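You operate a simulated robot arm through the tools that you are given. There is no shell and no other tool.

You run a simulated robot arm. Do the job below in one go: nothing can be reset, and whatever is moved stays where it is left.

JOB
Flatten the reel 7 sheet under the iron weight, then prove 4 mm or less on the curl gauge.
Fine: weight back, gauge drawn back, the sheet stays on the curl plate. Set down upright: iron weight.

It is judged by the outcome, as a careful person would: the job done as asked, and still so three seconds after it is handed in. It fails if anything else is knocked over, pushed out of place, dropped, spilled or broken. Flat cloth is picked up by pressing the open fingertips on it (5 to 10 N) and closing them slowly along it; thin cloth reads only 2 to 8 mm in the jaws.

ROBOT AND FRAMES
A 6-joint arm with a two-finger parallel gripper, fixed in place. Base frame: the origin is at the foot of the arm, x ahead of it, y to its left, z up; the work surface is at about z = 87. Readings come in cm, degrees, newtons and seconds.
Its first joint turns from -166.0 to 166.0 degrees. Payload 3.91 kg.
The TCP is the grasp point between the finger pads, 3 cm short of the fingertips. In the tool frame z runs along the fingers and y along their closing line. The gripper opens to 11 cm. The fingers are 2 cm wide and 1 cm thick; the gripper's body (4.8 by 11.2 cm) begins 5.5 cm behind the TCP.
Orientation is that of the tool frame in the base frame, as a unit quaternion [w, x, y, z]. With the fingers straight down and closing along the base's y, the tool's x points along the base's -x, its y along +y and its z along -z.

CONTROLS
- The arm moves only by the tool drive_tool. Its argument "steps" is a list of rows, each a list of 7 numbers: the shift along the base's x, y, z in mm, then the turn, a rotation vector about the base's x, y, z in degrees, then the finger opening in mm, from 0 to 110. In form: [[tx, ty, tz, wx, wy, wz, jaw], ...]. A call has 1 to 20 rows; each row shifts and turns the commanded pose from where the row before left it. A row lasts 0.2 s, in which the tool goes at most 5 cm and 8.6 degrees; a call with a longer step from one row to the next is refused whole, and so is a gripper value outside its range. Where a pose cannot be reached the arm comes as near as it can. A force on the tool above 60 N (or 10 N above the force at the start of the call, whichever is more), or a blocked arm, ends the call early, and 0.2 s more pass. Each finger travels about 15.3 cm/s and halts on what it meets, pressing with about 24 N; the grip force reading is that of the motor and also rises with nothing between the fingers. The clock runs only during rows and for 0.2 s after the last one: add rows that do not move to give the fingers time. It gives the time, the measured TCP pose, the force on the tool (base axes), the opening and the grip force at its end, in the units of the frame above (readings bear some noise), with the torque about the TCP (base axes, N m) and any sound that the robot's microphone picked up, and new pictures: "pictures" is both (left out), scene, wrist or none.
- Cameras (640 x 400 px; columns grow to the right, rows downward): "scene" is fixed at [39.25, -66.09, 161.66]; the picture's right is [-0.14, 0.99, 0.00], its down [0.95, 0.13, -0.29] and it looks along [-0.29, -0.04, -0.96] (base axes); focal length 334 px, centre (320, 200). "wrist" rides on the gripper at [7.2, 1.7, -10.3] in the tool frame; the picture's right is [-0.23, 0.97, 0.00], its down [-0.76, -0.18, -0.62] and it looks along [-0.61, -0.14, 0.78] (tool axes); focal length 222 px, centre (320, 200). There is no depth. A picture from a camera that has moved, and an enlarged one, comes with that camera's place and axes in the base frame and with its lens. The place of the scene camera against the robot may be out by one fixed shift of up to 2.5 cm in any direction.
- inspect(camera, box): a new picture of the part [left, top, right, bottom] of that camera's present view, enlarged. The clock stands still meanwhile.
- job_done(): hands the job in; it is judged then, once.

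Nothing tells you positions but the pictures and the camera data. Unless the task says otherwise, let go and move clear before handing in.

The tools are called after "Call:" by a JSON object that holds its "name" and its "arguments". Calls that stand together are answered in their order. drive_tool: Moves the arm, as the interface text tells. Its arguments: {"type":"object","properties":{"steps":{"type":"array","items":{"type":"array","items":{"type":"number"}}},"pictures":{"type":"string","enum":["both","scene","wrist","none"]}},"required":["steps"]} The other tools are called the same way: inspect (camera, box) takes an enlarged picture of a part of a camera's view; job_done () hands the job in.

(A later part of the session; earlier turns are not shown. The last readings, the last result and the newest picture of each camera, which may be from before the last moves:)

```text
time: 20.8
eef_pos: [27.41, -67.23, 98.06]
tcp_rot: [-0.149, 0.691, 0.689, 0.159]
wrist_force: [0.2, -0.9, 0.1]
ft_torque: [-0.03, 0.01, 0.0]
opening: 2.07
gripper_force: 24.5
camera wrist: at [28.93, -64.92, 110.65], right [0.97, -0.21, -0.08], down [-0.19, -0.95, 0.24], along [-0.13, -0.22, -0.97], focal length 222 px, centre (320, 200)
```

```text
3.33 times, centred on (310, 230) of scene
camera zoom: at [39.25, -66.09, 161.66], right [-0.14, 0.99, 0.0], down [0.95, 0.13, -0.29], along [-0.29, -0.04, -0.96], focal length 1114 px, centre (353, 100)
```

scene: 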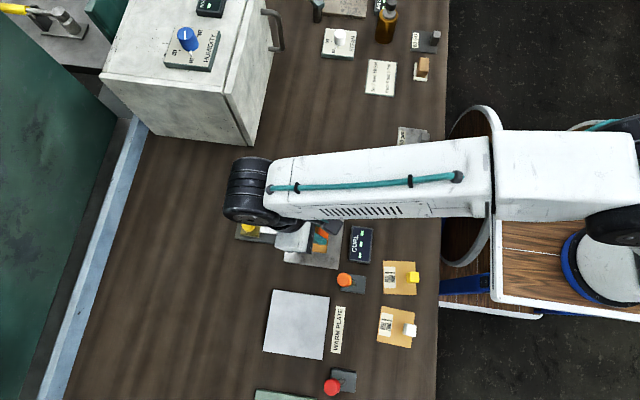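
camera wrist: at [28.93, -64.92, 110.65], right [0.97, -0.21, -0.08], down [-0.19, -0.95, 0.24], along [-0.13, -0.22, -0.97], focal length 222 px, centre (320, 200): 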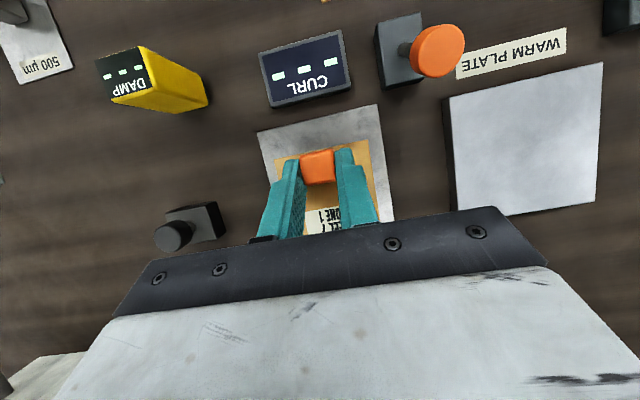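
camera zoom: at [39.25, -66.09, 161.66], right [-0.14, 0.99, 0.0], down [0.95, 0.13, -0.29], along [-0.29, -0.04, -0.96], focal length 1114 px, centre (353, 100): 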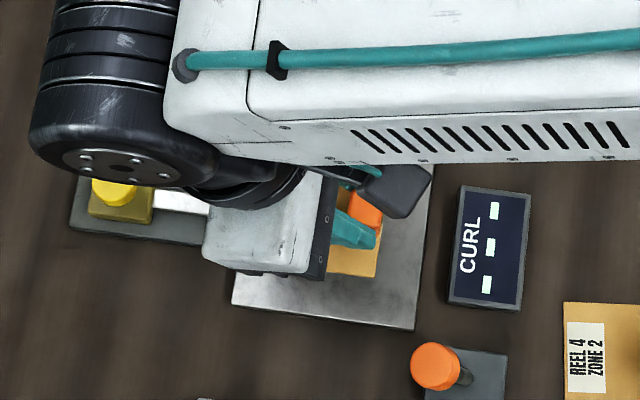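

The sheet is over the middle of the plate. I'll lower it to just above, then feel for contact in small steps.

Call:
{"name": "drive_tool", "arguments": {"steps": [[0, 0, -20, 0, 0, 0, 10], [0, 0, -15, 0, 0, 0, 10], [0, 0, -10, 0, 0, 0, 10], [0, 0, -5, 0, 0, 0, 10], [0, 0, 0, 0, 0, 0, 10]], "pictures": "none"}}

Call:
{"name": "inspect", "arguments": {"camera": "scene", "box": [280, 200, 360, 270]}}

Call:
{"name": "inspect", "arguments": {"camera": "wrist", "box": [220, 100, 420, 260]}}

```text
time: 22.0
eef_pos: [27.21, -67.09, 92.97]
tcp_rot: [-0.15, 0.691, 0.689, 0.159]
wrist_force: [-0.9, 0.7, -0.3]
ft_torque: [0.01, -0.01, -0.01]
opening: 2.09
gripper_force: 24.0
```

```text
5.71 times, centred on (320, 235) of scene
camera zoom: at [39.25, -66.09, 161.66], right [-0.14, 0.99, 0.0], down [0.95, 0.13, -0.29], along [-0.29, -0.04, -0.96], focal length 1910 px, centre (320, 0)
```

zoom: 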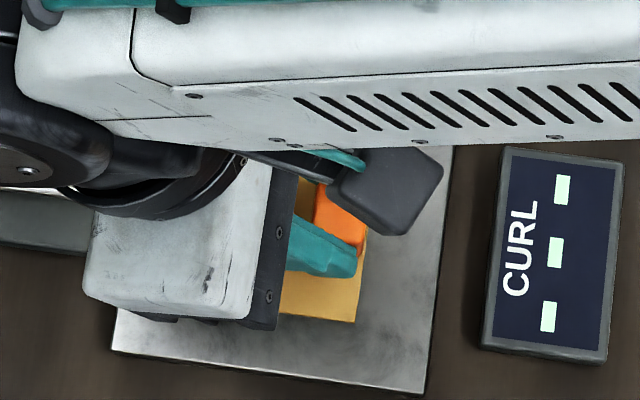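

```text
2.50 times, centred on (320, 180) of wrist
camera zoom: at [28.89, -64.89, 105.59], right [0.97, -0.21, -0.08], down [-0.19, -0.95, 0.24], along [-0.13, -0.22, -0.97], focal length 555 px, centre (320, 250)
```

zoom: 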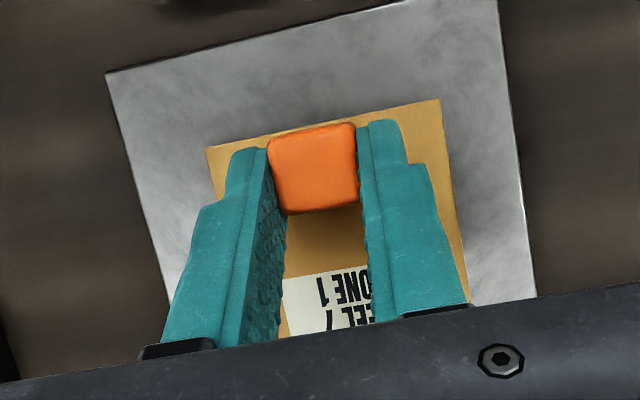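

Call:
{"name": "drive_tool", "arguments": {"steps": [[0, 0, -3, 0, 0, 0, 10], [0, 0, -2, 0, 0, 0, 10], [0, 0, 0, 0, 0, 0, 10]], "pictures": "none"}}

```text
time: 22.8
eef_pos: [27.31, -67.03, 92.71]
tcp_rot: [-0.148, 0.691, 0.689, 0.16]
wrist_force: [0.0, 0.7, -0.1]
ft_torque: [0.0, 0.05, 0.02]
opening: 2.09
gripper_force: 23.4
```

Call:
{"name": "drive_tool", "arguments": {"steps": [[0, 0, -2, 0, 0, 0, 10], [0, 0, -2, 0, 0, 0, 10], [0, 0, 0, 0, 0, 0, 10]], "pictures": "none"}}

```text
time: 23.6
eef_pos: [27.24, -67.09, 92.26]
tcp_rot: [-0.149, 0.691, 0.689, 0.158]
wrist_force: [0.8, -1.8, 8.3]
ft_torque: [-0.05, 0.28, 0.01]
opening: 2.1
gripper_force: 24.2
```

The sheet is touching the plate (8 N). I'll open the jaws and back out along the tool axis.

Call:
{"name": "drive_tool", "arguments": {"steps": [[0, 0, 0, 0, 0, 0, 15], [0, 0, 0, 0, 0, 0, 25], [0, 0, 0, 0, 0, 0, 35], [0, 0, 0, 0, 0, 0, 45], [0, 0, 0, 0, 0, 0, 50], [0, -6, 13, 0, 0, 0, 50], [0, -8, 18, 0, 0, 0, 50], [0, -10, 22, 0, 0, 0, 50], [0, -10, 22, 0, 0, 0, 50], [0, 0, 0, 0, 0, 0, 50]], "pictures": "both"}}

Call:
{"name": "inspect", "arguments": {"camera": "wrist", "box": [220, 60, 420, 220]}}

```text
time: 25.8
eef_pos: [27.19, -70.54, 99.81]
tcp_rot: [-0.149, 0.691, 0.689, 0.159]
wrist_force: [0.2, -0.5, 0.0]
ft_torque: [0.02, 0.0, -0.01]
opening: 5.0
gripper_force: 0.0
camera wrist: at [28.86, -68.3, 112.3], right [0.97, -0.21, -0.08], down [-0.19, -0.95, 0.24], along [-0.13, -0.22, -0.97], focal length 222 px, centre (320, 200)
```

scene: 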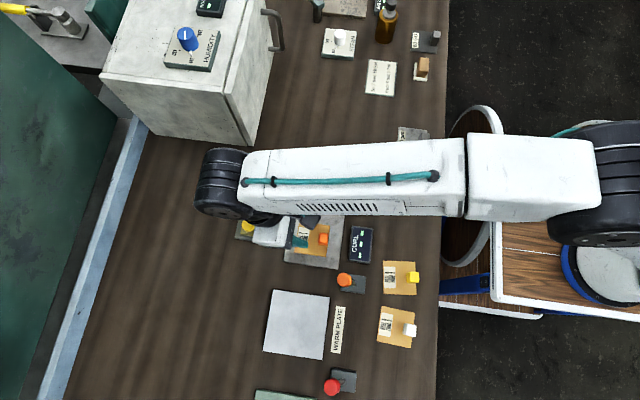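
wrist: 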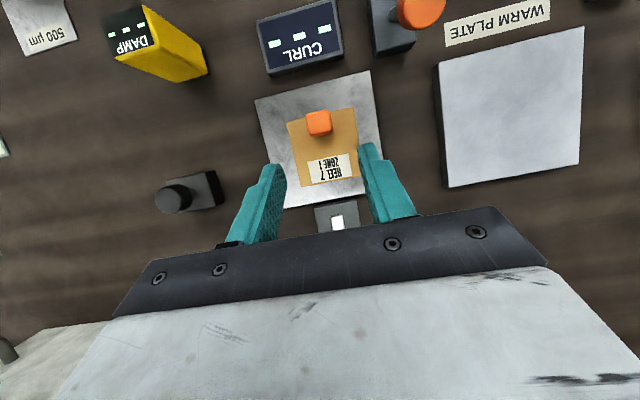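

```text
2.50 times, centred on (320, 140) of wrist
camera zoom: at [28.86, -68.3, 112.3], right [0.97, -0.21, -0.08], down [-0.19, -0.95, 0.24], along [-0.13, -0.22, -0.97], focal length 555 px, centre (320, 350)
```

zoom: 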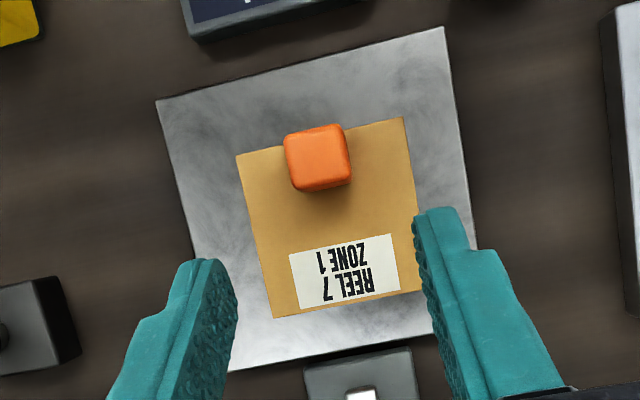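

The reel 7 sheet sits flat on the plate, spanning roughly x 24–31 and y −71.8 to −64.8. Next I'll straighten the tool and go above the iron weight.

Call:
{"name": "drive_tool", "arguments": {"steps": [[-20, 0, 20, 0, 0, 0, 50], [-33, 2, 10, -8.4, 0, 0, 50], [-33, 2, 0, -8.4, 0, 0, 50], [-33, 2, 0, -8.4, 0, 0, 50], [-35, 2, 0, 0, 0, 0, 50], [0, 0, 0, 0, 0, 0, 50]], "pictures": "both"}}

Call:
{"name": "inspect", "arguments": {"camera": "wrist", "box": [220, 60, 420, 220]}}

```text
time: 27.2
eef_pos: [11.8, -69.59, 103.0]
tcp_rot: [0.005, 0.707, 0.707, 0.004]
wrist_force: [0.4, 0.2, 0.4]
ft_torque: [0.0, 0.02, -0.01]
opening: 5.01
gripper_force: 0.0
camera wrist: at [13.51, -62.33, 113.39], right [0.97, -0.23, 0.01], down [-0.19, -0.76, 0.62], along [-0.13, -0.61, -0.78], focal length 222 px, centre (320, 200)
```

scene: 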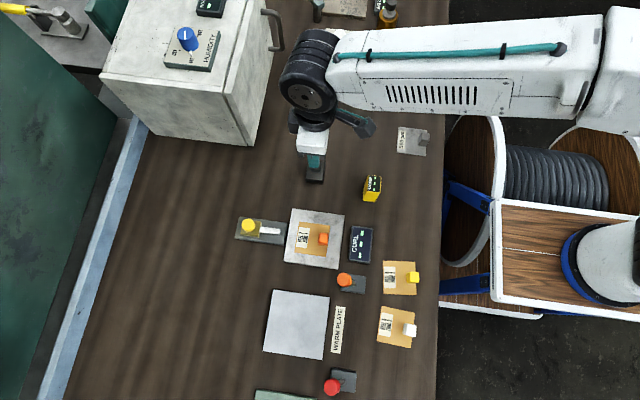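
wrist: 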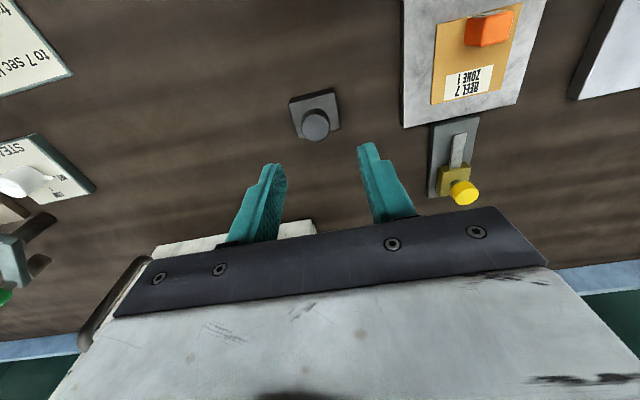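

```text
2.50 times, centred on (320, 140) of wrist
camera zoom: at [13.51, -62.33, 113.39], right [0.97, -0.23, 0.01], down [-0.19, -0.76, 0.62], along [-0.13, -0.61, -0.78], focal length 555 px, centre (320, 350)
```

zoom: 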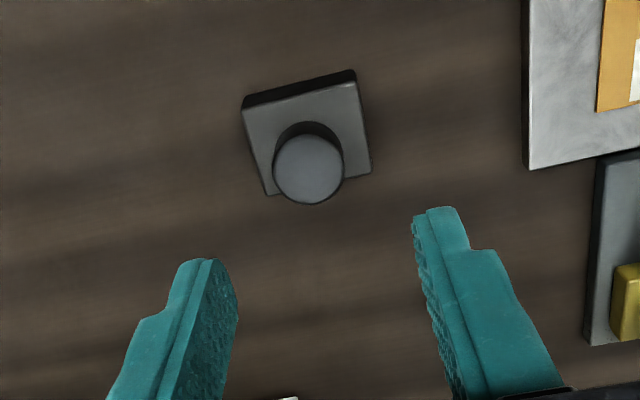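

The weight's knob is centred at about (11.65, -69.9). I'll square up the small tilt and lower the open fingers around the knob, keeping the tips above its block.

Call:
{"name": "drive_tool", "arguments": {"steps": [[-1.5, -3, -40, 0, 0.73, 0, 50], [0, 0, -30, 0, 0, 0, 50], [0, 0, -18, 0, 0, 0, 50], [0, 0, -10, 0, 0, 0, 50], [0, 0, -3, 0, 0, 0, 50], [0, 0, 0, 0, 0, 0, 50]], "pictures": "wrist"}}

Call:
{"name": "inspect", "arguments": {"camera": "wrist", "box": [220, 80, 420, 240]}}

```text
time: 28.6
eef_pos: [11.87, -70.02, 92.73]
tcp_rot: [0.0, 0.707, 0.707, 0.0]
wrist_force: [0.1, 0.6, -0.1]
ft_torque: [0.04, -0.02, 0.01]
opening: 5.02
gripper_force: 0.0
camera wrist: at [13.58, -62.66, 103.02], right [0.97, -0.23, 0.0], down [-0.18, -0.76, 0.62], along [-0.14, -0.61, -0.78], focal length 222 px, centre (320, 200)
```

wrist: 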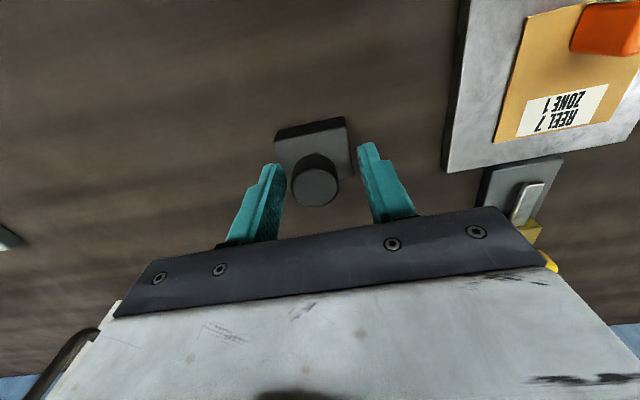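

```text
2.50 times, centred on (320, 160) of wrist
camera zoom: at [13.58, -62.66, 103.02], right [0.97, -0.23, 0.0], down [-0.18, -0.76, 0.62], along [-0.14, -0.61, -0.78], focal length 555 px, centre (320, 300)
```

zoom: 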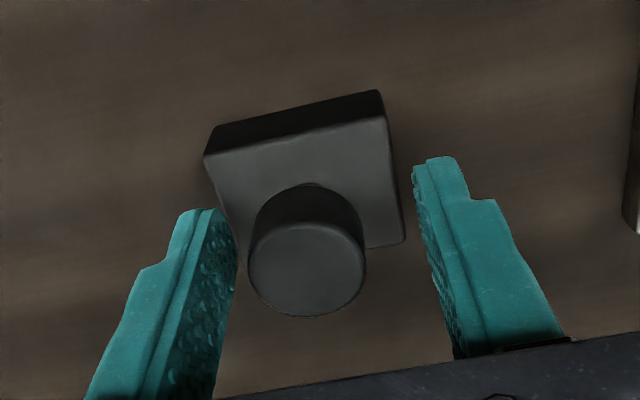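

The knob sits about 2.5 mm towards the left finger, so I'll centre on it and close gently.

Call:
{"name": "drive_tool", "arguments": {"steps": [[-2.3, 0, 0, 0, 0, 0, 50], [0, 0, 0, 0, 0, 0, 40], [0, 0, 0, 0, 0, 0, 33], [0, 0, 0, 0, 0, 0, 28], [0, 0, 0, 0, 0, 0, 24], [0, 0, 0, 0, 0, 0, 20], [0, 0, 0, 0, 0, 0, 15], [0, 0, 0, 0, 0, 0, 15]], "pictures": "wrist"}}

Call:
{"name": "inspect", "arguments": {"camera": "wrist", "box": [220, 80, 420, 240]}}

```text
time: 30.4
eef_pos: [11.54, -69.97, 92.49]
tcp_rot: [0.001, 0.707, 0.708, 0.001]
wrist_force: [-1.2, -0.7, 1.2]
ft_torque: [0.01, 0.2, -0.01]
opening: 2.76
gripper_force: 23.8
camera wrist: at [13.28, -62.67, 103.03], right [0.97, -0.23, 0.0], down [-0.18, -0.76, 0.62], along [-0.14, -0.61, -0.78], focal length 222 px, centre (320, 200)
```

wrist: 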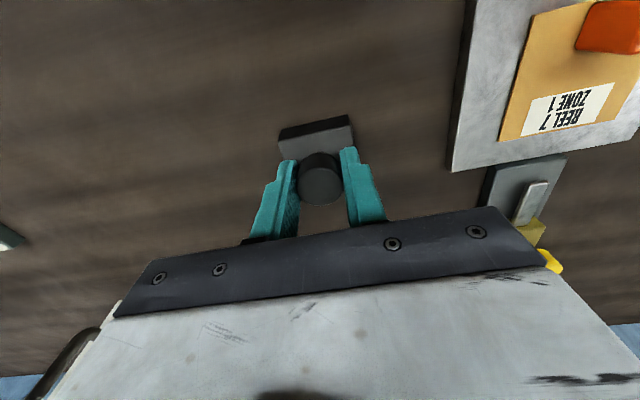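

```text
2.50 times, centred on (320, 160) of wrist
camera zoom: at [13.28, -62.67, 103.03], right [0.97, -0.23, 0.0], down [-0.18, -0.76, 0.62], along [-0.14, -0.61, -0.78], focal length 555 px, centre (320, 300)
```

zoom: 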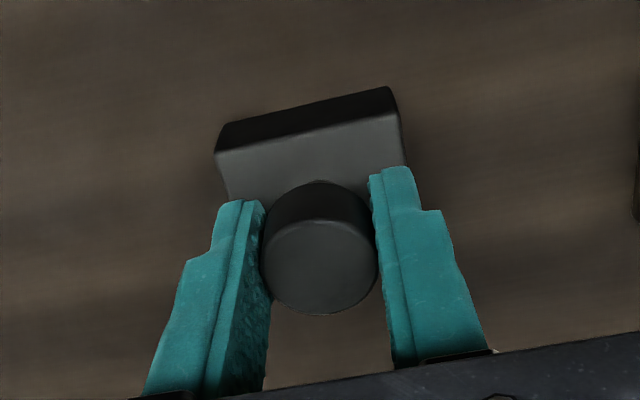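

I have the knob (2.76 cm, 24 N). I'll lift straight up and read the load.

Call:
{"name": "drive_tool", "arguments": {"steps": [[0, 0, 5, 0, 0, 0, 15], [0, 0, 15, 0, 0, 0, 15], [0, 0, 30, 0, 0, 0, 15], [0, 0, 0, 0, 0, 0, 15], [0, 0, 0, 0, 0, 0, 15]], "pictures": "both"}}

Call:
{"name": "inspect", "arguments": {"camera": "wrist", "box": [220, 80, 420, 240]}}

```text
time: 31.6
eef_pos: [11.49, -70.01, 97.63]
tcp_rot: [0.001, 0.708, 0.706, 0.0]
wrist_force: [0.0, -0.5, -5.4]
ft_torque: [-0.02, 0.02, 0.01]
opening: 2.78
gripper_force: 24.2
camera wrist: at [13.35, -62.73, 108.05], right [0.97, -0.23, 0.0], down [-0.18, -0.76, 0.62], along [-0.14, -0.61, -0.78], focal length 222 px, centre (320, 200)
```

scene: 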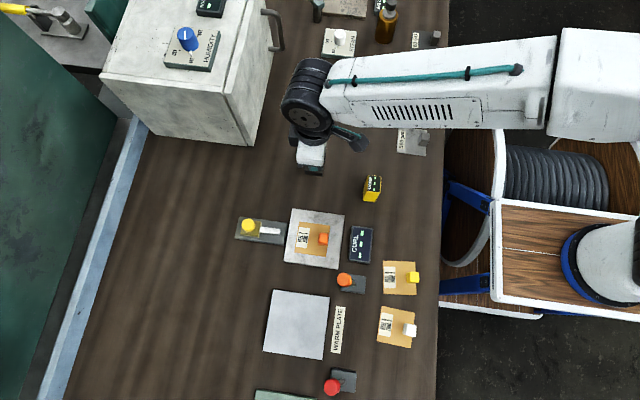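
wrist: 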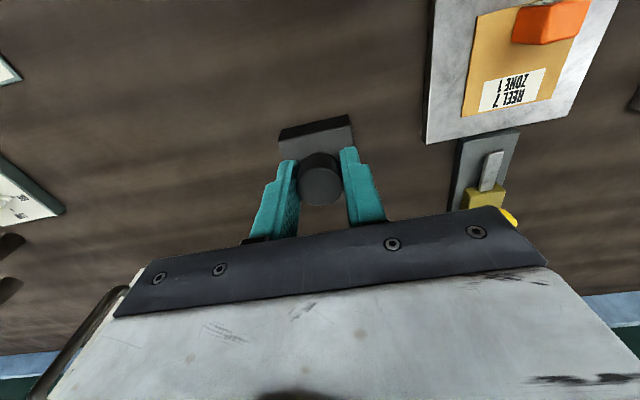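

```text
2.50 times, centred on (320, 160) of wrist
camera zoom: at [13.35, -62.73, 108.05], right [0.97, -0.23, 0.0], down [-0.18, -0.76, 0.62], along [-0.14, -0.61, -0.78], focal length 555 px, centre (320, 300)
```

zoom: 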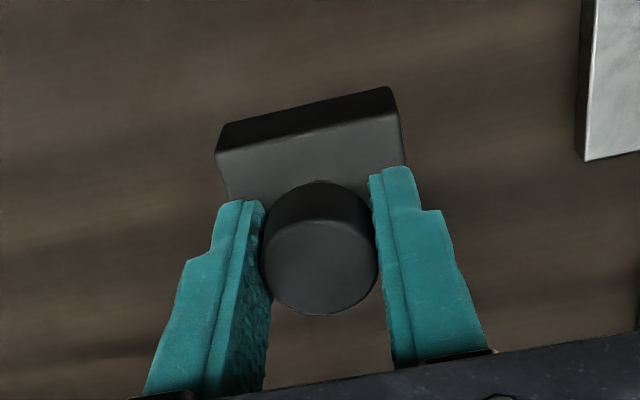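

The weight is about 0.55 kg and hangs straight. I'll carry it over to the sheet, staying well above the handle cube.

Call:
{"name": "drive_tool", "arguments": {"steps": [[10, 0, 40, 0, 0, 0, 15], [40, 2, 10, 0, 0, 0, 15], [40, 2, 0, 0, 0, 0, 15], [40, 2, 0, 0, 0, 0, 15], [28, 1, 0, 0, 0, 0, 15], [0, 0, 0, 0, 0, 0, 15]], "pictures": "both"}}

Call:
{"name": "inspect", "arguments": {"camera": "wrist", "box": [220, 60, 420, 220]}}

```text
time: 33.0
eef_pos: [27.24, -69.33, 102.58]
tcp_rot: [0.0, 0.707, 0.707, 0.001]
wrist_force: [0.2, 0.0, -5.4]
ft_torque: [0.0, 0.05, -0.02]
opening: 2.75
gripper_force: 24.0
camera wrist: at [29.13, -62.05, 112.99], right [0.97, -0.23, 0.0], down [-0.18, -0.76, 0.62], along [-0.14, -0.61, -0.78], focal length 222 px, centre (320, 200)
```

scene: 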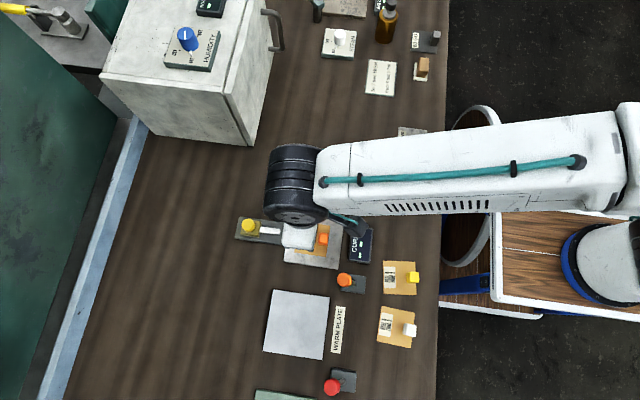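
wrist: 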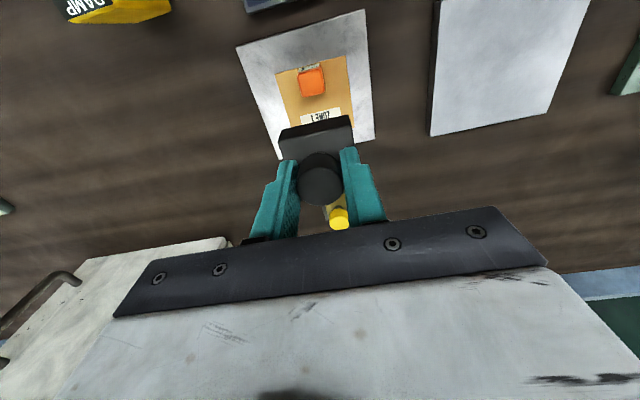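

```text
2.50 times, centred on (320, 140) of wrist
camera zoom: at [29.13, -62.05, 112.99], right [0.97, -0.23, 0.0], down [-0.18, -0.76, 0.62], along [-0.14, -0.61, -0.78], focal length 555 px, centre (320, 350)
```

zoom: 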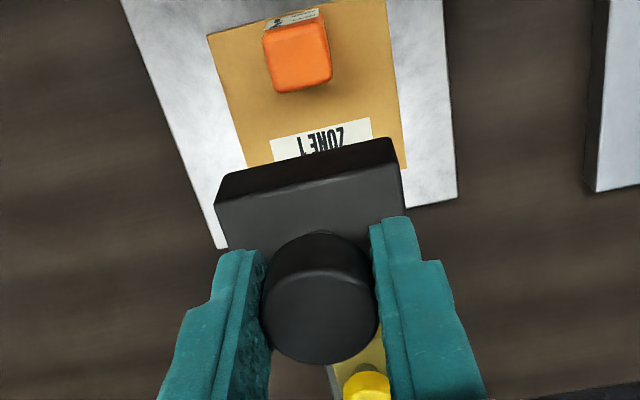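

The sheet spans y −71.9 to −64.9 and its handle's inner face is near −66.9, so the weight fits centred at y≈−69.4. I'll lower to just above it.

Call:
{"name": "drive_tool", "arguments": {"steps": [[2, -1, -30, 0, 0, 0, 15], [0, 0, -25, 0, 0, 0, 15], [0, 0, -15, 0, 0, 0, 15], [0, 0, -5, 0, 0, 0, 15], [0, 0, 0, 0, 0, 0, 15]], "pictures": "wrist"}}

Call:
{"name": "inspect", "arguments": {"camera": "wrist", "box": [220, 60, 420, 220]}}

```text
time: 34.2
eef_pos: [27.62, -69.41, 95.02]
tcp_rot: [0.001, 0.708, 0.707, 0.001]
wrist_force: [1.0, 0.2, -5.0]
ft_torque: [0.01, -0.01, 0.01]
opening: 2.77
gripper_force: 24.0
camera wrist: at [29.39, -62.06, 105.45], right [0.97, -0.23, 0.0], down [-0.18, -0.76, 0.62], along [-0.14, -0.61, -0.78], focal length 222 px, centre (320, 200)
```

wrist: 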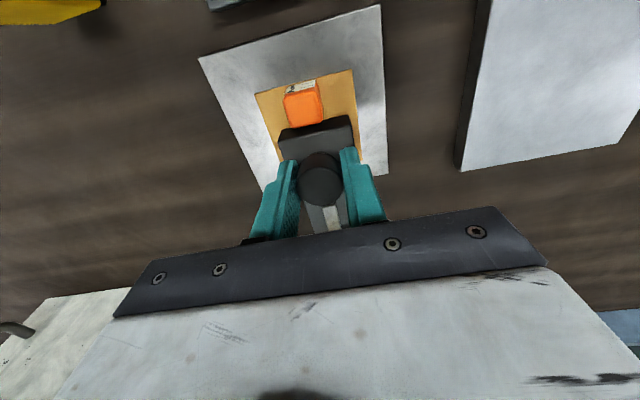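

```text
2.50 times, centred on (320, 140) of wrist
camera zoom: at [29.39, -62.06, 105.45], right [0.97, -0.23, 0.0], down [-0.18, -0.76, 0.62], along [-0.14, -0.61, -0.78], focal length 555 px, centre (320, 350)
```

zoom: 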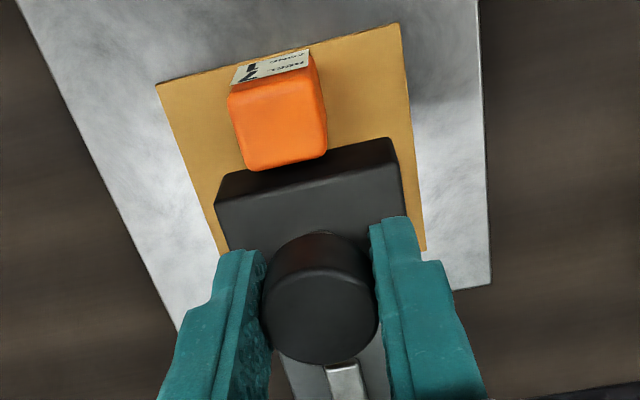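

The clearances look right: about 5 mm to the handle and 6 mm to the far sheet edge. I'll lower the rest in small steps and watch the force.

Call:
{"name": "drive_tool", "arguments": {"steps": [[0, 0, -5, 0, 0, 0, 15], [0, 0, -3, 0, 0, 0, 15], [0, 0, 0, 0, 0, 0, 15]], "pictures": "none"}}

```text
time: 35.0
eef_pos: [27.53, -69.38, 94.24]
tcp_rot: [0.001, 0.707, 0.707, 0.001]
wrist_force: [-0.3, -0.2, -4.5]
ft_torque: [0.0, 0.0, -0.02]
opening: 2.77
gripper_force: 23.8
```

Call:
{"name": "drive_tool", "arguments": {"steps": [[0, 0, -2, 0, 0, 0, 15], [0, 0, 0, 0, 0, 0, 15]], "pictures": "none"}}

```text
time: 35.6
eef_pos: [27.43, -69.5, 94.1]
tcp_rot: [0.001, 0.708, 0.706, 0.001]
wrist_force: [0.4, -0.2, -5.2]
ft_torque: [0.01, 0.02, 0.0]
opening: 2.77
gripper_force: 23.8
```

Call:
{"name": "drive_tool", "arguments": {"steps": [[0, 0, -2, 0, 0, 0, 15], [0, 0, 0, 0, 0, 0, 15]], "pictures": "none"}}

```text
time: 36.2
eef_pos: [27.48, -69.46, 94.04]
tcp_rot: [0.002, 0.707, 0.707, 0.0]
wrist_force: [0.1, 0.1, 7.9]
ft_torque: [0.15, 0.0, 0.01]
opening: 2.77
gripper_force: 23.9
```

The weight now rests on the sheet (net contact). I'll open slowly and lift clear vertically.

Call:
{"name": "drive_tool", "arguments": {"steps": [[0, 0, 1, 0, 0, 0, 20], [0, 0, 0, 0, 0, 0, 28], [0, 0, 0, 0, 0, 0, 35], [0, 0, 0, 0, 0, 0, 45], [0, 0, 0, 0, 0, 0, 50], [0, 0, 15, 0, 0, 0, 50], [0, 0, 35, 0, 0, 0, 50], [0, 0, 45, 0, 0, 0, 50], [0, 0, 0, 0, 0, 0, 50]], "pictures": "both"}}

Call:
{"name": "inspect", "arguments": {"camera": "wrist", "box": [220, 60, 420, 220]}}

Call:
{"name": "inspect", "arguments": {"camera": "scene", "box": [280, 200, 380, 275]}}

```text
time: 38.2
eef_pos: [27.54, -69.42, 103.66]
tcp_rot: [0.001, 0.707, 0.707, 0.0]
wrist_force: [0.5, 0.3, -0.4]
ft_torque: [-0.02, -0.01, 0.01]
opening: 5.0
gripper_force: 0.0
camera wrist: at [29.3, -62.09, 114.09], right [0.97, -0.23, 0.0], down [-0.18, -0.76, 0.62], along [-0.14, -0.61, -0.78], focal length 222 px, centre (320, 200)
```

scene: 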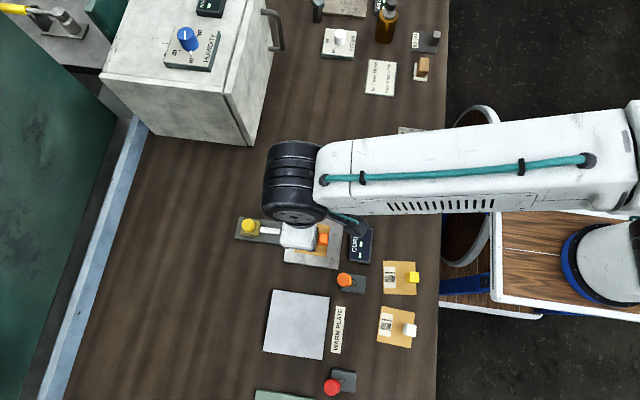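
wrist: 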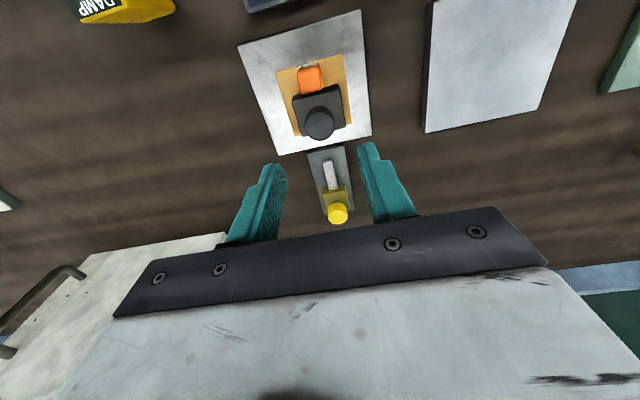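

```text
2.50 times, centred on (320, 140) of wrist
camera zoom: at [29.3, -62.09, 114.09], right [0.97, -0.23, 0.0], down [-0.18, -0.76, 0.62], along [-0.14, -0.61, -0.78], focal length 555 px, centre (320, 350)
```

zoom: 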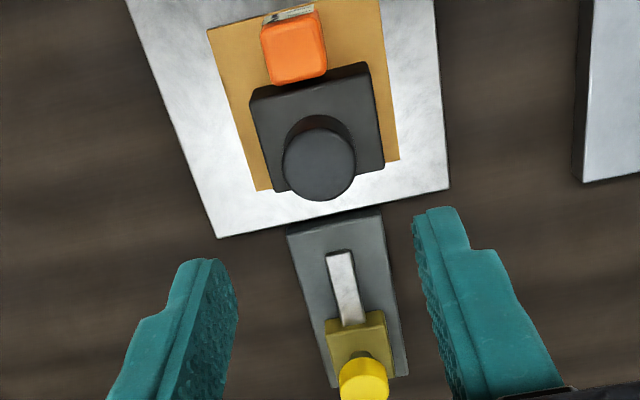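

```text
5.33 times, centred on (330, 238) of scene
camera zoom: at [39.25, -66.09, 161.66], right [-0.14, 0.99, 0.0], down [0.95, 0.13, -0.29], along [-0.29, -0.04, -0.96], focal length 1783 px, centre (267, 0)
```

zoom: 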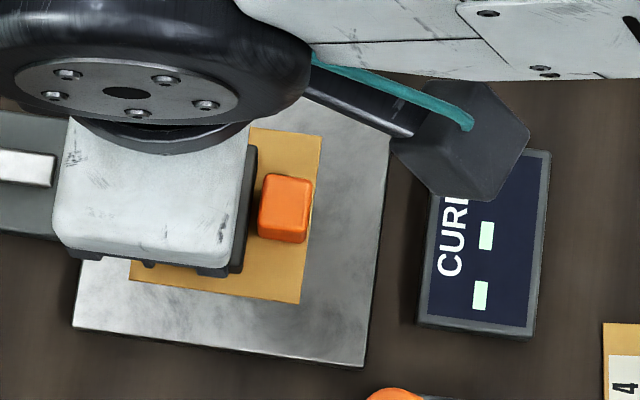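

The weight sits squarely on the sheet and clear of the handle. While it presses, I'll move over the gauge's yellow knob and study it.

Call:
{"name": "drive_tool", "arguments": {"steps": [[0, -35, 0, 0, 0, 0, 50], [-2, -35, 0, 0, 0, 0, 50], [-2, -35, 0, 0, 0, 0, 50], [0, -30, 0, 0, 0, 0, 50], [0, 0, 0, 0, 0, 0, 50], [0, 0, 0, 0, 0, 0, 50]], "pictures": "both"}}

Call:
{"name": "inspect", "arguments": {"camera": "wrist", "box": [220, 60, 420, 220]}}

Call:
{"name": "inspect", "arguments": {"camera": "scene", "box": [230, 190, 390, 290]}}

```text
time: 39.6
eef_pos: [27.21, -82.92, 103.65]
tcp_rot: [0.001, 0.707, 0.707, 0.0]
wrist_force: [-0.1, -0.4, 0.2]
ft_torque: [0.0, -0.03, 0.01]
opening: 5.01
gripper_force: 0.0
camera wrist: at [28.95, -75.6, 114.07], right [0.97, -0.23, 0.0], down [-0.18, -0.76, 0.62], along [-0.14, -0.61, -0.78], focal length 222 px, centre (320, 200)
```

scene: 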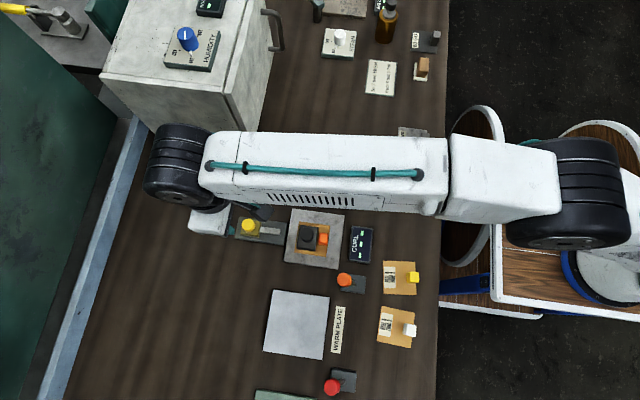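
wrist: 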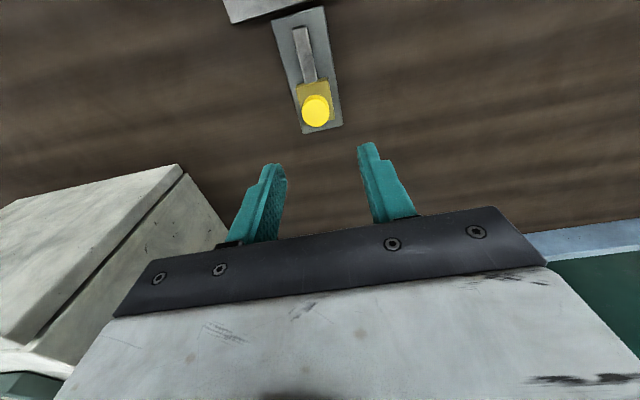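

```text
2.50 times, centred on (320, 140) of wrist
camera zoom: at [28.95, -75.6, 114.07], right [0.97, -0.23, 0.0], down [-0.18, -0.76, 0.62], along [-0.14, -0.61, -0.78], focal length 555 px, centre (320, 350)
```

zoom: 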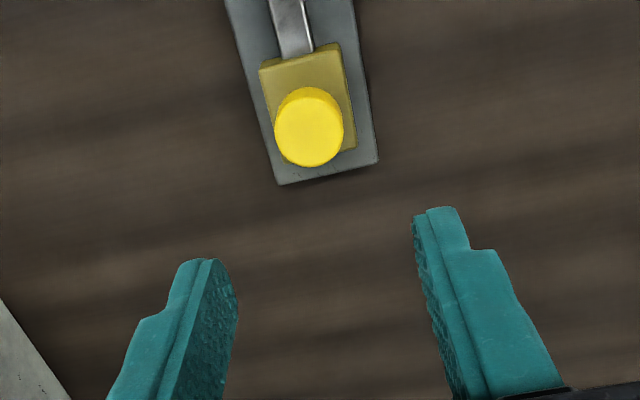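

```text
4.00 times, centred on (310, 240) of scene
camera zoom: at [39.25, -66.09, 161.66], right [-0.14, 0.99, 0.0], down [0.95, 0.13, -0.29], along [-0.29, -0.04, -0.96], focal length 1337 px, centre (360, 40)
```

zoom: 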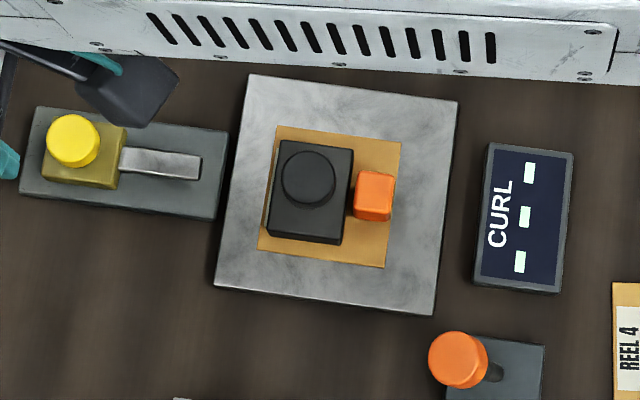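

The yellow knob is centred at about (27.1, -82.1) with its top at z≈92, on a brass slider with about 5 cm of travel to the plate. I'll hold still for a while so the weight can do its work.

Call:
{"name": "drive_tool", "arguments": {"steps": [[0, 0, 0, 0, 0, 0, 50], [0, 0, 0, 0, 0, 0, 50], [0, 0, 0, 0, 0, 0, 50], [0, 0, 0, 0, 0, 0, 50], [0, 0, 0, 0, 0, 0, 50], [0, 0, 0, 0, 0, 0, 50], [0, 0, 0, 0, 0, 0, 50], [0, 0, 0, 0, 0, 0, 50], [0, 0, 0, 0, 0, 0, 50], [0, 0, 0, 0, 0, 0, 50], [0, 0, 0, 0, 0, 0, 50], [0, 0, 0, 0, 0, 0, 50], [0, 0, 0, 0, 0, 0, 50], [0, 0, 0, 0, 0, 0, 50], [0, 0, 0, 0, 0, 0, 50], [0, 0, 0, 0, 0, 0, 50], [0, 0, 0, 0, 0, 0, 50], [0, 0, 0, 0, 0, 0, 50], [0, 0, 0, 0, 0, 0, 50], [0, 0, 0, 0, 0, 0, 50]], "pictures": "none"}}

Call:
{"name": "drive_tool", "arguments": {"steps": [[0, 0, 0, 0, 0, 0, 50], [0, 0, 0, 0, 0, 0, 50], [0, 0, 0, 0, 0, 0, 50], [0, 0, 0, 0, 0, 0, 50], [0, 0, 0, 0, 0, 0, 50], [0, 0, 0, 0, 0, 0, 50], [0, 0, 0, 0, 0, 0, 50], [0, 0, 0, 0, 0, 0, 50], [0, 0, 0, 0, 0, 0, 50], [0, 0, 0, 0, 0, 0, 50], [0, 0, 0, 0, 0, 0, 50], [0, 0, 0, 0, 0, 0, 50], [0, 0, 0, 0, 0, 0, 50], [0, 0, 0, 0, 0, 0, 50], [0, 0, 0, 0, 0, 0, 50], [0, 0, 0, 0, 0, 0, 50], [0, 0, 0, 0, 0, 0, 50], [0, 0, 0, 0, 0, 0, 50], [0, 0, 0, 0, 0, 0, 50], [0, 0, 0, 0, 0, 0, 50]], "pictures": "none"}}

Call:
{"name": "drive_tool", "arguments": {"steps": [[0, 0, 0, 0, 0, 0, 50], [0, 0, 0, 0, 0, 0, 50], [0, 0, 0, 0, 0, 0, 50], [0, 0, 0, 0, 0, 0, 50], [0, 0, 0, 0, 0, 0, 50], [0, 0, 0, 0, 0, 0, 50], [0, 0, 0, 0, 0, 0, 50], [0, 0, 0, 0, 0, 0, 50], [0, 0, 0, 0, 0, 0, 50], [0, 0, 0, 0, 0, 0, 50], [0, 0, 0, 0, 0, 0, 50], [0, 0, 0, 0, 0, 0, 50], [0, 0, 0, 0, 0, 0, 50], [0, 0, 0, 0, 0, 0, 50], [0, 0, 0, 0, 0, 0, 50], [0, 0, 0, 0, 0, 0, 50], [0, 0, 0, 0, 0, 0, 50], [0, 0, 0, 0, 0, 0, 50], [0, 0, 0, 0, 0, 0, 50], [0, 0, 0, 0, 0, 0, 50]], "pictures": "none"}}

Call:
{"name": "inspect", "arguments": {"camera": "scene", "box": [230, 190, 390, 290]}}

```text
time: 43.8
eef_pos: [27.1, -82.89, 103.74]
tcp_rot: [0.001, 0.707, 0.707, 0.001]
wrist_force: [0.0, 0.8, 0.7]
ft_torque: [0.0, 0.02, 0.01]
opening: 5.03
gripper_force: 0.0
```

```text
time: 48.0
eef_pos: [27.22, -82.83, 103.65]
tcp_rot: [0.001, 0.707, 0.707, 0.001]
wrist_force: [0.1, -0.3, -0.7]
ft_torque: [0.02, 0.02, 0.02]
opening: 5.02
gripper_force: 0.1
```

```text
time: 52.2
eef_pos: [27.17, -82.86, 103.59]
tcp_rot: [0.001, 0.707, 0.707, 0.001]
wrist_force: [0.9, -0.1, -0.7]
ft_torque: [-0.02, 0.0, -0.01]
opening: 5.01
gripper_force: 0.1
```

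```text
4.00 times, centred on (310, 240) of scene
camera zoom: at [39.25, -66.09, 161.66], right [-0.14, 0.99, 0.0], down [0.95, 0.13, -0.29], along [-0.29, -0.04, -0.96], focal length 1337 px, centre (360, 40)
```

zoom: 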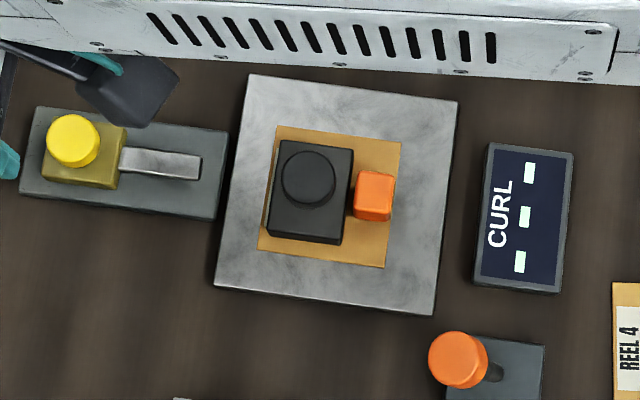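

About 16 s have passed under the weight and nothing has moved. I'll give it more time so I don't need a second pressing.

Call:
{"name": "drive_tool", "arguments": {"steps": [[0, 0, 0, 0, 0, 0, 50], [0, 0, 0, 0, 0, 0, 50], [0, 0, 0, 0, 0, 0, 50], [0, 0, 0, 0, 0, 0, 50], [0, 0, 0, 0, 0, 0, 50], [0, 0, 0, 0, 0, 0, 50], [0, 0, 0, 0, 0, 0, 50], [0, 0, 0, 0, 0, 0, 50], [0, 0, 0, 0, 0, 0, 50], [0, 0, 0, 0, 0, 0, 50], [0, 0, 0, 0, 0, 0, 50], [0, 0, 0, 0, 0, 0, 50], [0, 0, 0, 0, 0, 0, 50], [0, 0, 0, 0, 0, 0, 50], [0, 0, 0, 0, 0, 0, 50], [0, 0, 0, 0, 0, 0, 50], [0, 0, 0, 0, 0, 0, 50], [0, 0, 0, 0, 0, 0, 50], [0, 0, 0, 0, 0, 0, 50], [0, 0, 0, 0, 0, 0, 50]], "pictures": "none"}}

Call:
{"name": "drive_tool", "arguments": {"steps": [[0, 0, 0, 0, 0, 0, 50], [0, 0, 0, 0, 0, 0, 50], [0, 0, 0, 0, 0, 0, 50], [0, 0, 0, 0, 0, 0, 50], [0, 0, 0, 0, 0, 0, 50], [0, 0, 0, 0, 0, 0, 50], [0, 0, 0, 0, 0, 0, 50], [0, 0, 0, 0, 0, 0, 50], [0, 0, 0, 0, 0, 0, 50], [0, 0, 0, 0, 0, 0, 50], [0, 0, 0, 0, 0, 0, 50], [0, 0, 0, 0, 0, 0, 50], [0, 0, 0, 0, 0, 0, 50], [0, 0, 0, 0, 0, 0, 50], [0, 0, 0, 0, 0, 0, 50], [0, 0, 0, 0, 0, 0, 50], [0, 0, 0, 0, 0, 0, 50], [0, 0, 0, 0, 0, 0, 50], [0, 0, 0, 0, 0, 0, 50], [0, 0, 0, 0, 0, 0, 50]], "pictures": "none"}}

Call:
{"name": "drive_tool", "arguments": {"steps": [[0, 0, 0, 0, 0, 0, 50], [0, 0, 0, 0, 0, 0, 50], [0, 0, 0, 0, 0, 0, 50], [0, 0, 0, 0, 0, 0, 50], [0, 0, 0, 0, 0, 0, 50], [0, 0, 0, 0, 0, 0, 50], [0, 0, 0, 0, 0, 0, 50], [0, 0, 0, 0, 0, 0, 50], [0, 0, 0, 0, 0, 0, 50], [0, 0, 0, 0, 0, 0, 50], [0, 0, 0, 0, 0, 0, 50], [0, 0, 0, 0, 0, 0, 50], [0, 0, 0, 0, 0, 0, 50], [0, 0, 0, 0, 0, 0, 50], [0, 0, 0, 0, 0, 0, 50], [0, 0, 0, 0, 0, 0, 50], [0, 0, 0, 0, 0, 0, 50], [0, 0, 0, 0, 0, 0, 50], [0, 0, 0, 0, 0, 0, 50], [0, 0, 0, 0, 0, 0, 50]], "pictures": "none"}}

Call:
{"name": "drive_tool", "arguments": {"steps": [[0, 0, 0, 0, 0, 0, 50], [0, 0, 0, 0, 0, 0, 50], [0, 0, 0, 0, 0, 0, 50], [0, 0, 0, 0, 0, 0, 50], [0, 0, 0, 0, 0, 0, 50], [0, 0, 0, 0, 0, 0, 50], [0, 0, 0, 0, 0, 0, 50], [0, 0, 0, 0, 0, 0, 50], [0, 0, 0, 0, 0, 0, 50], [0, 0, 0, 0, 0, 0, 50], [0, 0, 0, 0, 0, 0, 50], [0, 0, 0, 0, 0, 0, 50], [0, 0, 0, 0, 0, 0, 50], [0, 0, 0, 0, 0, 0, 50], [0, 0, 0, 0, 0, 0, 50], [0, 0, 0, 0, 0, 0, 50], [0, 0, 0, 0, 0, 0, 50], [0, 0, 0, 0, 0, 0, 50], [0, 0, 0, 0, 0, 0, 50], [0, 0, 0, 0, 0, 0, 50]], "pictures": "none"}}

Call:
{"name": "inspect", "arguments": {"camera": "scene", "box": [270, 200, 350, 275]}}

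```text
time: 56.4
eef_pos: [27.06, -82.94, 103.64]
tcp_rot: [0.0, 0.707, 0.707, 0.001]
wrist_force: [-0.3, 0.3, 0.0]
ft_torque: [0.0, 0.0, 0.0]
opening: 5.01
gripper_force: 0.0
```

```text
time: 60.6
eef_pos: [27.2, -82.88, 103.71]
tcp_rot: [0.001, 0.707, 0.707, 0.001]
wrist_force: [-0.8, 0.4, 0.4]
ft_torque: [-0.02, 0.01, -0.01]
opening: 5.0
gripper_force: 0.0
```

```text
time: 64.8
eef_pos: [27.14, -82.93, 103.65]
tcp_rot: [0.0, 0.707, 0.707, 0.002]
wrist_force: [0.1, -0.5, -0.3]
ft_torque: [0.02, 0.0, 0.0]
opening: 5.01
gripper_force: 0.0
```

```text
time: 69.0
eef_pos: [27.18, -82.95, 103.62]
tcp_rot: [0.0, 0.707, 0.707, 0.001]
wrist_force: [0.1, 0.1, 0.9]
ft_torque: [-0.01, 0.01, 0.0]
opening: 5.01
gripper_force: 0.1
```

```text
5.33 times, centred on (310, 238) of scene
camera zoom: at [39.25, -66.09, 161.66], right [-0.14, 0.99, 0.0], down [0.95, 0.13, -0.29], along [-0.29, -0.04, -0.96], focal length 1783 px, centre (373, 0)
```

zoom: 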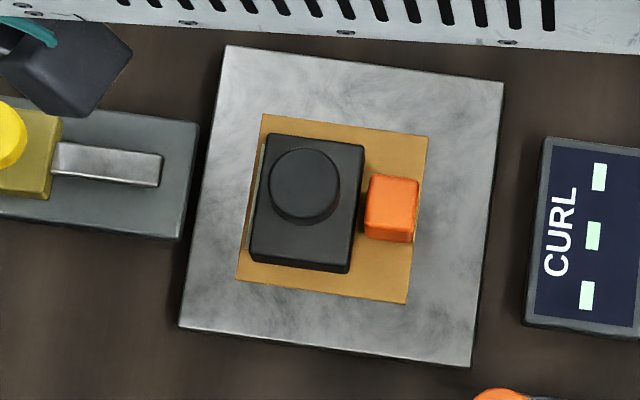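

After about 33 s of pressing everything is still in place. I'll go back over the weight, re-grip its knob and lift it off.

Call:
{"name": "drive_tool", "arguments": {"steps": [[2, 35, 0, 0, 0, 0, 50], [2, 35, 0, 0, 0, 0, 50], [0, 35, 0, 0, 0, 0, 50], [0, 30, 0, 0, 0, 0, 50], [0, 0, -30, 0, 0, 0, 50], [0, 0, -25, 0, 0, 0, 50], [0, 0, -15, 0, 0, 0, 50], [0, 0, 0, 0, 0, 0, 50]], "pictures": "wrist"}}

Call:
{"name": "inspect", "arguments": {"camera": "wrist", "box": [220, 60, 420, 220]}}

```text
time: 70.8
eef_pos: [27.54, -69.3, 96.35]
tcp_rot: [0.0, 0.707, 0.707, 0.001]
wrist_force: [0.3, 0.0, -0.6]
ft_torque: [-0.01, 0.0, 0.01]
opening: 5.02
gripper_force: 0.0
camera wrist: at [29.32, -61.95, 106.84], right [0.97, -0.23, 0.0], down [-0.18, -0.76, 0.62], along [-0.14, -0.61, -0.78], focal length 222 px, centre (320, 200)
```

wrist: 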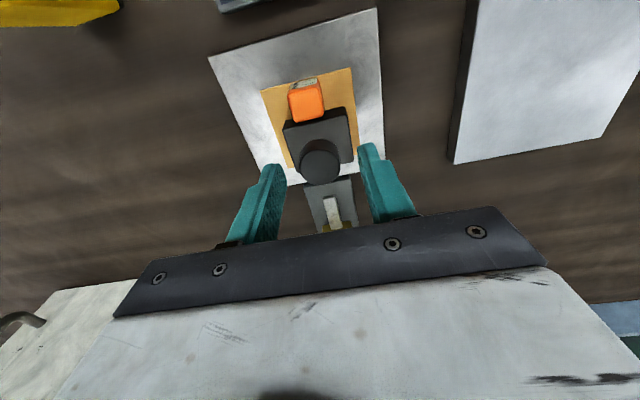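

```text
2.50 times, centred on (320, 140) of wrist
camera zoom: at [29.32, -61.95, 106.84], right [0.97, -0.23, 0.0], down [-0.18, -0.76, 0.62], along [-0.14, -0.61, -0.78], focal length 555 px, centre (320, 350)
```

zoom: 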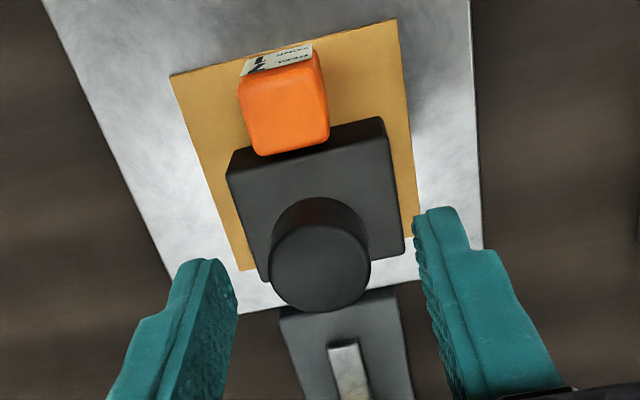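

Call:
{"name": "drive_tool", "arguments": {"steps": [[0, -1, -12, 0, 0, 0, 50], [0, 0, -10, 0, 0, 0, 50], [0, 0, 0, 0, 0, 0, 50], [0, 0, 0, 0, 0, 0, 40], [0, 0, 0, 0, 0, 0, 33], [0, 0, 0, 0, 0, 0, 28], [0, 0, 0, 0, 0, 0, 24], [0, 0, 0, 0, 0, 0, 20], [0, 0, 0, 0, 0, 0, 15], [0, 0, 0, 0, 0, 0, 15]], "pictures": "wrist"}}

```text
time: 73.0
eef_pos: [27.41, -69.36, 94.29]
tcp_rot: [0.001, 0.707, 0.707, 0.001]
wrist_force: [0.3, -0.4, 0.0]
ft_torque: [-0.02, 0.03, -0.02]
opening: 2.75
gripper_force: 24.1
camera wrist: at [29.23, -62.09, 104.66], right [0.97, -0.23, 0.0], down [-0.18, -0.76, 0.62], along [-0.14, -0.61, -0.78], focal length 222 px, centre (320, 200)
```

wrist: 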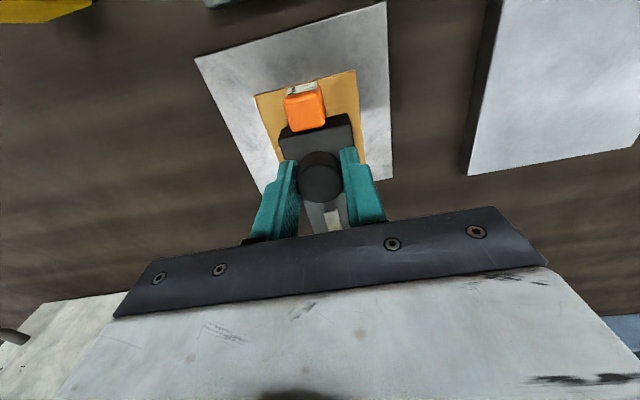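

I have the knob again. I'll lift straight up and carry the weight back to its original spot.

Call:
{"name": "drive_tool", "arguments": {"steps": [[0, 0, 10, 0, 0, 0, 15], [0, 0, 30, 0, 0, 0, 15], [0, 0, 40, 0, 0, 0, 15], [-40, -1, 0, 0, 0, 0, 15], [-40, -2, 0, 0, 0, 0, 15], [-40, -2, 0, 0, 0, 0, 15], [-39, -1, 0, 0, 0, 0, 15], [0, 0, 0, 0, 0, 0, 15], [0, 0, 0, 0, 0, 0, 15]], "pictures": "both"}}

Call:
{"name": "inspect", "arguments": {"camera": "wrist", "box": [220, 60, 420, 220]}}

Call:
{"name": "inspect", "arguments": {"camera": "scene", "box": [230, 190, 390, 290]}}

```text
time: 75.0
eef_pos: [11.69, -70.14, 102.26]
tcp_rot: [0.001, 0.707, 0.707, 0.0]
wrist_force: [-0.1, -0.7, -4.8]
ft_torque: [0.0, 0.01, 0.0]
opening: 2.76
gripper_force: 24.1
camera wrist: at [13.47, -62.88, 112.7], right [0.97, -0.23, 0.0], down [-0.18, -0.76, 0.62], along [-0.14, -0.61, -0.78], focal length 222 px, centre (320, 200)
```

scene: 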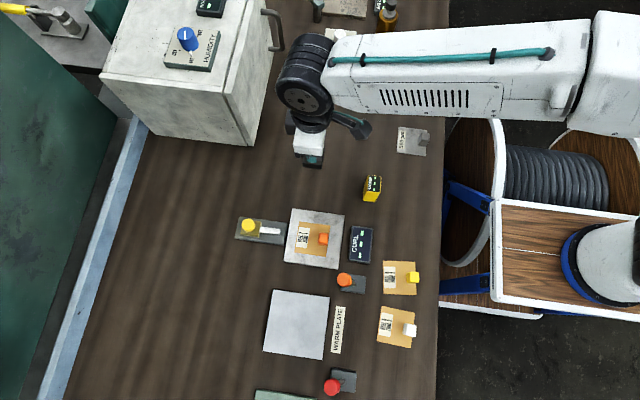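
wrist: 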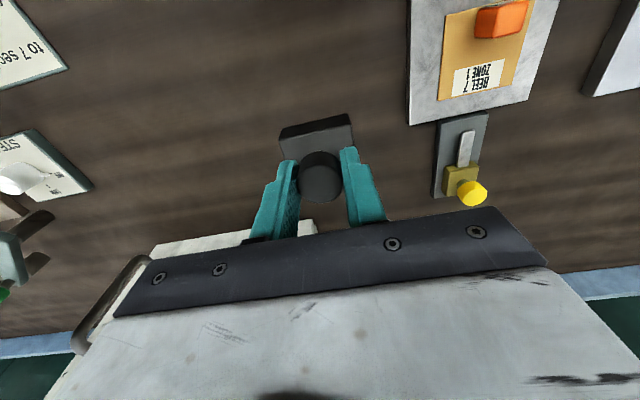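

```text
2.50 times, centred on (320, 140) of wrist
camera zoom: at [13.47, -62.88, 112.7], right [0.97, -0.23, 0.0], down [-0.18, -0.76, 0.62], along [-0.14, -0.61, -0.78], focal length 555 px, centre (320, 350)
```

zoom: 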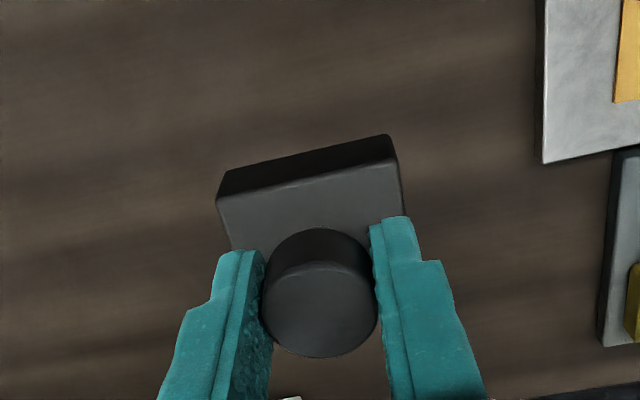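

```text
4.00 times, centred on (310, 240) of scene
camera zoom: at [39.25, -66.09, 161.66], right [-0.14, 0.99, 0.0], down [0.95, 0.13, -0.29], along [-0.29, -0.04, -0.96], focal length 1337 px, centre (360, 40)
```

zoom: 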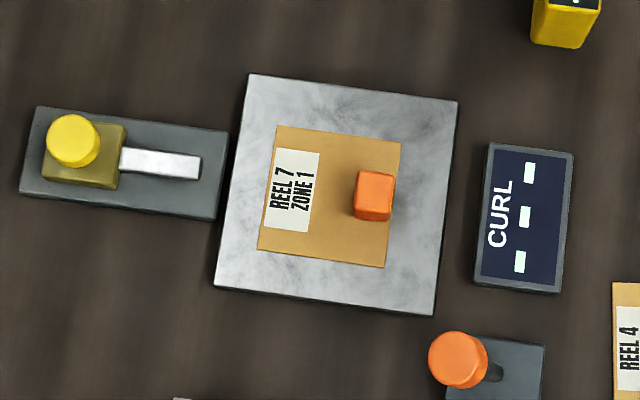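

The weight is back above its spot and the sheet stayed put. I'll correct by about 2 mm and lower it to the bench.

Call:
{"name": "drive_tool", "arguments": {"steps": [[-1.5, 1.8, -35, 0, 0, 0, 15], [0, 0, -30, 0, 0, 0, 15], [0, 0, -15, 0, 0, 0, 15], [0, 0, -6, 0, 0, 0, 15], [0, 0, -3, 0, 0, 0, 15], [0, 0, 0, 0, 0, 0, 15]], "pictures": "none"}}

```text
time: 76.4
eef_pos: [11.38, -69.88, 93.28]
tcp_rot: [0.001, 0.707, 0.707, 0.001]
wrist_force: [0.5, 0.1, -5.1]
ft_torque: [0.03, 0.0, -0.01]
opening: 2.74
gripper_force: 23.3
```

Call:
{"name": "drive_tool", "arguments": {"steps": [[0, 0, -2, 0, 0, 0, 15], [0, 0, -2, 0, 0, 0, 15], [0, 0, 0, 0, 0, 0, 15]], "pictures": "none"}}

```text
time: 77.2
eef_pos: [11.41, -69.91, 92.9]
tcp_rot: [0.0, 0.707, 0.707, 0.001]
wrist_force: [-0.3, 0.4, -4.8]
ft_torque: [0.02, -0.01, 0.05]
opening: 2.78
gripper_force: 24.0
```

Call:
{"name": "drive_tool", "arguments": {"steps": [[0, 0, -2, 0, 0, 0, 15], [0, 0, 0, 0, 0, 0, 15]], "pictures": "none"}}

```text
time: 77.8
eef_pos: [11.41, -69.94, 92.85]
tcp_rot: [0.001, 0.707, 0.707, 0.0]
wrist_force: [1.4, 2.0, 3.3]
ft_torque: [0.18, 0.15, 0.0]
opening: 2.76
gripper_force: 24.3
```

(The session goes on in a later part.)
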